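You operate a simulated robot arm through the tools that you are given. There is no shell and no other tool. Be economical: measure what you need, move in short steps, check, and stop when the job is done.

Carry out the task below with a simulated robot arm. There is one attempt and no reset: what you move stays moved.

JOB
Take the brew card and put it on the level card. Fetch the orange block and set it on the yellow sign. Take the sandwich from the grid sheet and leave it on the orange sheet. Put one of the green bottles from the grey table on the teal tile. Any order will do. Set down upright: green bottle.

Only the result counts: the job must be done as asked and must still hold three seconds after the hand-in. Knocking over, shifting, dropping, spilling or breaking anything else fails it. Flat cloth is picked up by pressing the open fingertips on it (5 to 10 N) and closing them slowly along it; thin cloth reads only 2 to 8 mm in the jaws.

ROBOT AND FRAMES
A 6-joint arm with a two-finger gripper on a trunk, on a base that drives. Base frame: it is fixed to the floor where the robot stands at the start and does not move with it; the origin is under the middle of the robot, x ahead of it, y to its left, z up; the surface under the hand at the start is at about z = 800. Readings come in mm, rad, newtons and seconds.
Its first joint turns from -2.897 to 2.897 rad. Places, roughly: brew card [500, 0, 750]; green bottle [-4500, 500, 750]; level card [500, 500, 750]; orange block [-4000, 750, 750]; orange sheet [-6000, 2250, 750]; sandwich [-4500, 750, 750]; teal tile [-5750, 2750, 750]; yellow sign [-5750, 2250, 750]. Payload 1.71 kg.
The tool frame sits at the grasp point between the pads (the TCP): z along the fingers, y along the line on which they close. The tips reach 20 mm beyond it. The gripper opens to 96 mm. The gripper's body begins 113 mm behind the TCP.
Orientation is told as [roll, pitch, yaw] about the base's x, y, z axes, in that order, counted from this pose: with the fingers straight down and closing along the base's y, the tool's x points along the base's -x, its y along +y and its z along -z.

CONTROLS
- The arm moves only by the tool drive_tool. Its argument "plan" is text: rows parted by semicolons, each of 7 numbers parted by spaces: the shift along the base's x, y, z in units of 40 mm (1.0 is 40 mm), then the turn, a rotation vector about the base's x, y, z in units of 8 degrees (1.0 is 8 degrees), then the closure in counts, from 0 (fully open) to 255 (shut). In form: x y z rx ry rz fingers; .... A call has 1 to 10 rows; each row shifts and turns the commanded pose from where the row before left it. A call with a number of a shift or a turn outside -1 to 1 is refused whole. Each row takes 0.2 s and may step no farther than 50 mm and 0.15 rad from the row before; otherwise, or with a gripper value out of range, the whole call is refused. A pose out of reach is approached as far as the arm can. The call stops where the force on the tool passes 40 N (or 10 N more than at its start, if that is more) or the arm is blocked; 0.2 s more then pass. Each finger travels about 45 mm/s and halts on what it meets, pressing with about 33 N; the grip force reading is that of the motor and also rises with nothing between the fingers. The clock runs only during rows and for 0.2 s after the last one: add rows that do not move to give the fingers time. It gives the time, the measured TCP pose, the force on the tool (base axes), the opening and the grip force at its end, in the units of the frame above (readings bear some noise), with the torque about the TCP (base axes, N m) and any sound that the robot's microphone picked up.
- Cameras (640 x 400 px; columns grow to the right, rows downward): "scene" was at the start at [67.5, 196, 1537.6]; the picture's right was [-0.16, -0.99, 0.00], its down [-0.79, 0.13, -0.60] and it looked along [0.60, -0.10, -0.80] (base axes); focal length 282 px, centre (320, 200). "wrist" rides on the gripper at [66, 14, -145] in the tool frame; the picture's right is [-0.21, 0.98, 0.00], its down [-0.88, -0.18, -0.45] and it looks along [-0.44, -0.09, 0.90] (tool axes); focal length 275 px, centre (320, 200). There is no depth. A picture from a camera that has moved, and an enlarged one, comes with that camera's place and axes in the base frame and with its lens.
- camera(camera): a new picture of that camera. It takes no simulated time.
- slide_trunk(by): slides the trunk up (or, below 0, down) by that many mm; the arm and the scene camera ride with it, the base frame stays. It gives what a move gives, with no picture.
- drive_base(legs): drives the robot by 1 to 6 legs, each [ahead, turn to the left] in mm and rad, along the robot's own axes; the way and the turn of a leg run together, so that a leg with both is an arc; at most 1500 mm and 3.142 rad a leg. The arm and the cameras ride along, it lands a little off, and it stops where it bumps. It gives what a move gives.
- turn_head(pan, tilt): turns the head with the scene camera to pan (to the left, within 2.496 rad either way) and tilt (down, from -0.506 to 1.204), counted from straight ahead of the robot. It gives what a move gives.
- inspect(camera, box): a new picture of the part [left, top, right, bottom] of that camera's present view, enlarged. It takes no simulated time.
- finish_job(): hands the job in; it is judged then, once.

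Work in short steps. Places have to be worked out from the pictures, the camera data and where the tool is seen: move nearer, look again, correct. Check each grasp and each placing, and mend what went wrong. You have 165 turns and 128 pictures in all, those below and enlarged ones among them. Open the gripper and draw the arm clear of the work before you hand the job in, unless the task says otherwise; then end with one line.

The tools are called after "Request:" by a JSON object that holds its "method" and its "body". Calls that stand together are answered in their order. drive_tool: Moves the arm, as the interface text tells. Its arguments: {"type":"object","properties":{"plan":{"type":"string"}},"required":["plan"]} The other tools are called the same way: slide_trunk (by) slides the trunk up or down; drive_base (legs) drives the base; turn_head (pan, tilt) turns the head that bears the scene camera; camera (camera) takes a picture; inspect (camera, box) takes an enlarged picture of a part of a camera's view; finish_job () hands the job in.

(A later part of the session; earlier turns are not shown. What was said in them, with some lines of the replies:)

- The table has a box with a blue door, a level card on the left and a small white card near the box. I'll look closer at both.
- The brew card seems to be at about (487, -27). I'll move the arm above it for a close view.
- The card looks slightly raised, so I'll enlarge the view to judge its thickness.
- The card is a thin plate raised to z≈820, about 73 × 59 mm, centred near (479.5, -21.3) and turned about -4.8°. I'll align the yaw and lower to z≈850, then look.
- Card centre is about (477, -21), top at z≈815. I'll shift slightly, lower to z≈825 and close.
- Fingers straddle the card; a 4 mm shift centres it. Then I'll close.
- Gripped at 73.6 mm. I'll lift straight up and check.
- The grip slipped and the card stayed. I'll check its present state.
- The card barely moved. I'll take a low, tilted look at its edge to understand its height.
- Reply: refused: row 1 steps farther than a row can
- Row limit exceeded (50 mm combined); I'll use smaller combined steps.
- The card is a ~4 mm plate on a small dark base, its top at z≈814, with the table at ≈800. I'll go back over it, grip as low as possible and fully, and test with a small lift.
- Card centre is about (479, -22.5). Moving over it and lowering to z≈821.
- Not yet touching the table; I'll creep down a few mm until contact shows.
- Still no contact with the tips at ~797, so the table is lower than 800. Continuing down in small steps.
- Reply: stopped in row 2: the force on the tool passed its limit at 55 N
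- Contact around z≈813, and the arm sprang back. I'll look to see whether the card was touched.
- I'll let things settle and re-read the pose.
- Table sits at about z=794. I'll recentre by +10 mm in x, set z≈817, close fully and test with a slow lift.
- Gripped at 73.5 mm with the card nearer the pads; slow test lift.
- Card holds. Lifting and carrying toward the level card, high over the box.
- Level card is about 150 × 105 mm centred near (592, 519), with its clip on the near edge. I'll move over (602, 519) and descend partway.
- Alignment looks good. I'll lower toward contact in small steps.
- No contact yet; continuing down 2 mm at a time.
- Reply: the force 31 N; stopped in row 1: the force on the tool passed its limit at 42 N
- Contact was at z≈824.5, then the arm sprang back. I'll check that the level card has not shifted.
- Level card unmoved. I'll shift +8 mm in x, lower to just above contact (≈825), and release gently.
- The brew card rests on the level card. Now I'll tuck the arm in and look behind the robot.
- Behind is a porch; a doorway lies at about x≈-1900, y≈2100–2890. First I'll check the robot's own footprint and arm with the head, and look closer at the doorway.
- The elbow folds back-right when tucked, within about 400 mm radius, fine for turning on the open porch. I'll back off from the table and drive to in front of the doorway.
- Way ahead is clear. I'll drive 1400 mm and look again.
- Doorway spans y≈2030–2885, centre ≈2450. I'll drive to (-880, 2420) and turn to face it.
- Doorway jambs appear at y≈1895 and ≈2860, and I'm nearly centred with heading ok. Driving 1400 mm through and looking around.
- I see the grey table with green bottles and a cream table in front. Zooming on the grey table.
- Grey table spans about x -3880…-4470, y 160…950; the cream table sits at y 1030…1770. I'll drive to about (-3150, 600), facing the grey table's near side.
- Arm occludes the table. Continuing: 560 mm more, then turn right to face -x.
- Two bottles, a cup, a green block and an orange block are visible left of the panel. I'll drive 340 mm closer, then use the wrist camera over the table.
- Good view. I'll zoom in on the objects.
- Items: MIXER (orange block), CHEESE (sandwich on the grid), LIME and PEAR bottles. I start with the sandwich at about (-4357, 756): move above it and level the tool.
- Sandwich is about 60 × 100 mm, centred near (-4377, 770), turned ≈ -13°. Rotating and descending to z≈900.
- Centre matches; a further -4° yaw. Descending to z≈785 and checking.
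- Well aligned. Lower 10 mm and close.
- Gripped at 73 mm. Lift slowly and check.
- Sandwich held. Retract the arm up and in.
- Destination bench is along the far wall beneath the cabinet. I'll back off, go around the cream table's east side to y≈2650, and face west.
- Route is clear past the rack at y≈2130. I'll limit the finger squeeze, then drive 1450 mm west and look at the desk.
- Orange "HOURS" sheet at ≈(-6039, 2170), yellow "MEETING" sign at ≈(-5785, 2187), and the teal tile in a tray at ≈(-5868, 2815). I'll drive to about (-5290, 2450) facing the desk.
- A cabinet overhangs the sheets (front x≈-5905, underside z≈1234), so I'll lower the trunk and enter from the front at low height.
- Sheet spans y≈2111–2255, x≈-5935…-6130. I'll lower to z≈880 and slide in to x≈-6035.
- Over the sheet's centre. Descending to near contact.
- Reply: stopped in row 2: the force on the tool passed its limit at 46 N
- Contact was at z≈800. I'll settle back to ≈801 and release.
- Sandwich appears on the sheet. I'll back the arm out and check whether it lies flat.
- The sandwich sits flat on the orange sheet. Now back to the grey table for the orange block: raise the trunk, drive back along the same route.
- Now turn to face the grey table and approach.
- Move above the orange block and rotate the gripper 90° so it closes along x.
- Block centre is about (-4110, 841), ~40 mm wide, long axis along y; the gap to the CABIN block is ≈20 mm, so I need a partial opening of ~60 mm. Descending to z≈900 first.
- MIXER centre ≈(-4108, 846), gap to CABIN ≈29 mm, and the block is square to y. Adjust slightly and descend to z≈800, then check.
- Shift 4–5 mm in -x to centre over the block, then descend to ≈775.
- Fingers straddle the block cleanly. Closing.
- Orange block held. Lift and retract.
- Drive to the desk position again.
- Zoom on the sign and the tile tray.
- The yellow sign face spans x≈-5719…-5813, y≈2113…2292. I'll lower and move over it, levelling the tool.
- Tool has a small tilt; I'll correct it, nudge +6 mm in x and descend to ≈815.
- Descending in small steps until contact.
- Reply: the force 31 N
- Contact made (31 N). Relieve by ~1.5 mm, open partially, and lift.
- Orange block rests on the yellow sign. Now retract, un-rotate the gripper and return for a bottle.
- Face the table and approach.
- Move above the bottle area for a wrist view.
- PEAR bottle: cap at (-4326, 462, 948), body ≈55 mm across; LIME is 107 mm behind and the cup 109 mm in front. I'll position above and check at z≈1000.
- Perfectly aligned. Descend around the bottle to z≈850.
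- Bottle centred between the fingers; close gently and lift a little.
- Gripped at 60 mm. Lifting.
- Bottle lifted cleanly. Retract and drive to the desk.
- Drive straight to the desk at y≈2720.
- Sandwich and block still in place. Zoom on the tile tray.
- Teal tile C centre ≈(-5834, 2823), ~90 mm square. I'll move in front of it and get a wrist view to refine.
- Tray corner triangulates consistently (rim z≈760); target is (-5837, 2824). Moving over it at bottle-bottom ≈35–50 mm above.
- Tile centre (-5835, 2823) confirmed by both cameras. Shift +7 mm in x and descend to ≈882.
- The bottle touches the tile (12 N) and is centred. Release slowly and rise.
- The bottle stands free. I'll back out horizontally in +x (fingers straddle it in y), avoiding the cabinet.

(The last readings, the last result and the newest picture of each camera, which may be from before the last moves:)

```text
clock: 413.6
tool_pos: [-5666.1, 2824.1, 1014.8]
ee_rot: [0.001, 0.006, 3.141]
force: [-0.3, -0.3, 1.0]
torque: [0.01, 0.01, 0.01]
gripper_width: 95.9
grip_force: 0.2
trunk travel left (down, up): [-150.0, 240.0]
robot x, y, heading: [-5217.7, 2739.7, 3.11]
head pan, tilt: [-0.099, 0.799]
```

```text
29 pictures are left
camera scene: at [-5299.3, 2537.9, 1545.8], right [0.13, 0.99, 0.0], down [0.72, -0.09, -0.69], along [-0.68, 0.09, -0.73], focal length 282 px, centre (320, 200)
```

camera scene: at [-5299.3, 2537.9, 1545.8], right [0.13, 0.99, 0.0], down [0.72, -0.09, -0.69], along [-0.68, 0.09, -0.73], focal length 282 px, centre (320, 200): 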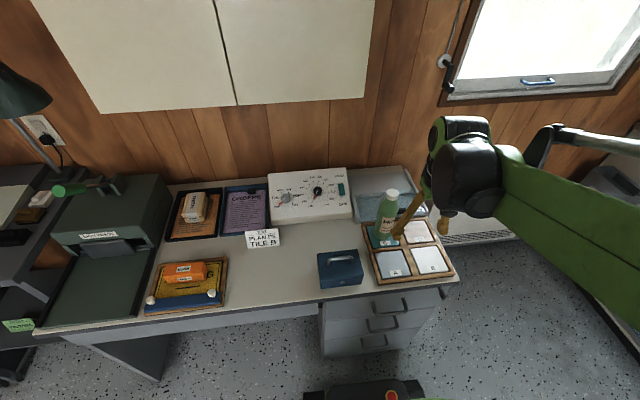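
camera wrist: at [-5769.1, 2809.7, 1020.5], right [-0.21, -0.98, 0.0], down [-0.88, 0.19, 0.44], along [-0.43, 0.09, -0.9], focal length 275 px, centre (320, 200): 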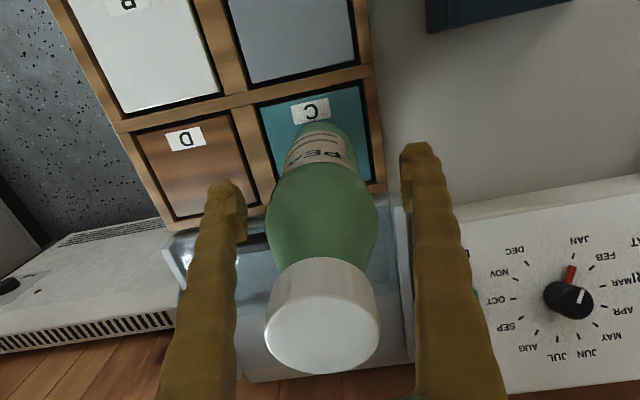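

Bottle stands on the teal tile. A final zoom to check everything here.

Request:
{"method": "inspect", "body": {"camera": "scene", "box": [140, 170, 300, 320]}}

Request:
{"method": "inspect", "body": {"camera": "scene", "box": [340, 170, 460, 290]}}

Request:
{"method": "drive_base", "body": {"legs": [[-300, 0]]}}

```text
2.67 times, centred on (220, 245) of scene
camera zoom: at [-5299.3, 2537.9, 1545.8], right [0.13, 0.99, 0.0], down [0.72, -0.09, -0.69], along [-0.68, 0.09, -0.73], focal length 753 px, centre (587, 80)
```

zoom: 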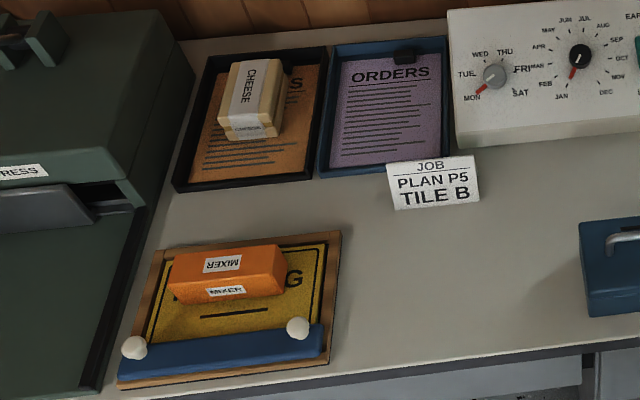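

```text
3.33 times, centred on (400, 230) of scene
camera zoom: at [-5299.3, 2537.9, 1545.8], right [0.13, 0.99, 0.0], down [0.72, -0.09, -0.69], along [-0.68, 0.09, -0.73], focal length 942 px, centre (53, 100)
```

zoom: 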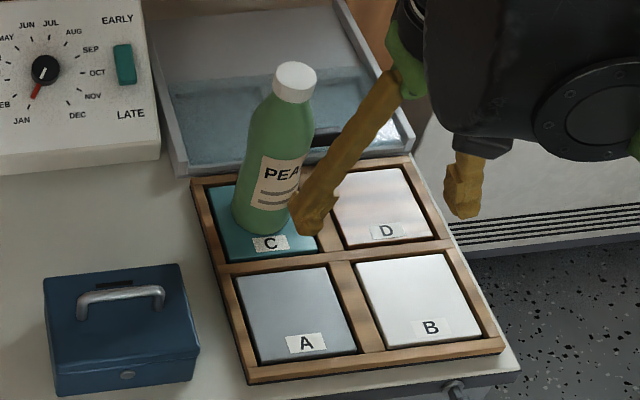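

```text
clock: 416.2
tool_pos: [-5371.3, 2815.5, 1012.6]
ee_rot: [0.0, 0.005, 3.139]
force: [0.7, 0.3, 0.4]
torque: [0.03, -0.01, 0.01]
gripper_width: 95.8
grip_force: 0.1
trunk travel left (down, up): [-150.0, 240.0]
robot x, y, heading: [-4924.4, 2728.7, 3.111]
head pan, tilt: [-0.099, 0.799]
```

All placed and the arm is clear; one last check that the sandwich lies flat beside the clip.

Request:
{"method": "turn_head", "body": {"pan": 0.45, "tilt": 0.6}}

Request:
{"method": "camera", "body": {"camera": "scene"}}

Request:
{"method": "inspect", "body": {"camera": "scene", "box": [270, 150, 390, 240]}}

```text
clock: 417.1
tool_pos: [-5353.1, 2814.7, 1020.9]
ee_rot: [-0.001, -0.01, 3.139]
force: [1.2, 0.3, 0.0]
torque: [0.0, 0.13, 0.02]
gripper_width: 96.0
grip_force: 0.1
trunk travel left (down, up): [-150.0, 240.0]
robot x, y, heading: [-4923.6, 2731.7, 3.106]
head pan, tilt: [0.45, 0.6]
```

```text
26 pictures are left
camera scene: at [-4997.5, 2481.6, 1563.0], right [-0.4, 0.91, 0.0], down [0.53, 0.23, -0.82], along [-0.75, -0.33, -0.57], focal length 282 px, centre (320, 200)
```

scene: 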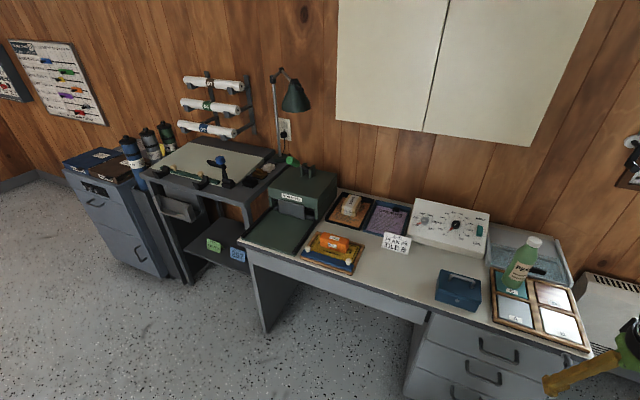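

```text
4.44 times, centred on (330, 195) of scene
camera zoom: at [-4997.5, 2481.6, 1563.0], right [-0.4, 0.91, 0.0], down [0.53, 0.23, -0.82], along [-0.75, -0.33, -0.57], focal length 1256 px, centre (276, 222)
```

zoom: 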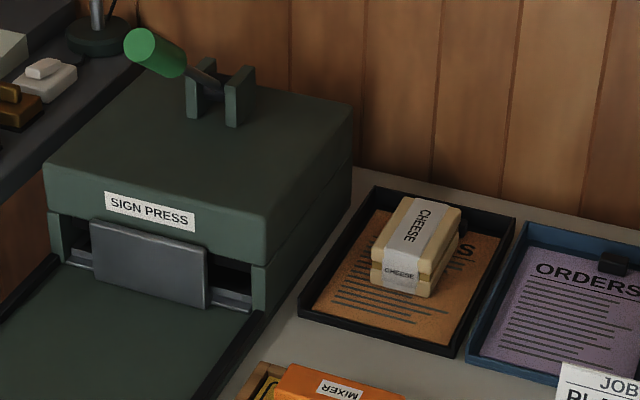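

Sandwich, block and bottle are stable, and the brew card was confirmed earlier. The gripper is open and clear, so I'm handing in.

Request:
{"method": "finish_job", "body": {}}

```text
The job is handed in.
```

I placed all four items and handed the job in: the brew card is on the level card, the orange block on the yellow sign, the sandwich on the orange sheet, and the PEAR bottle upright on the teal tile.
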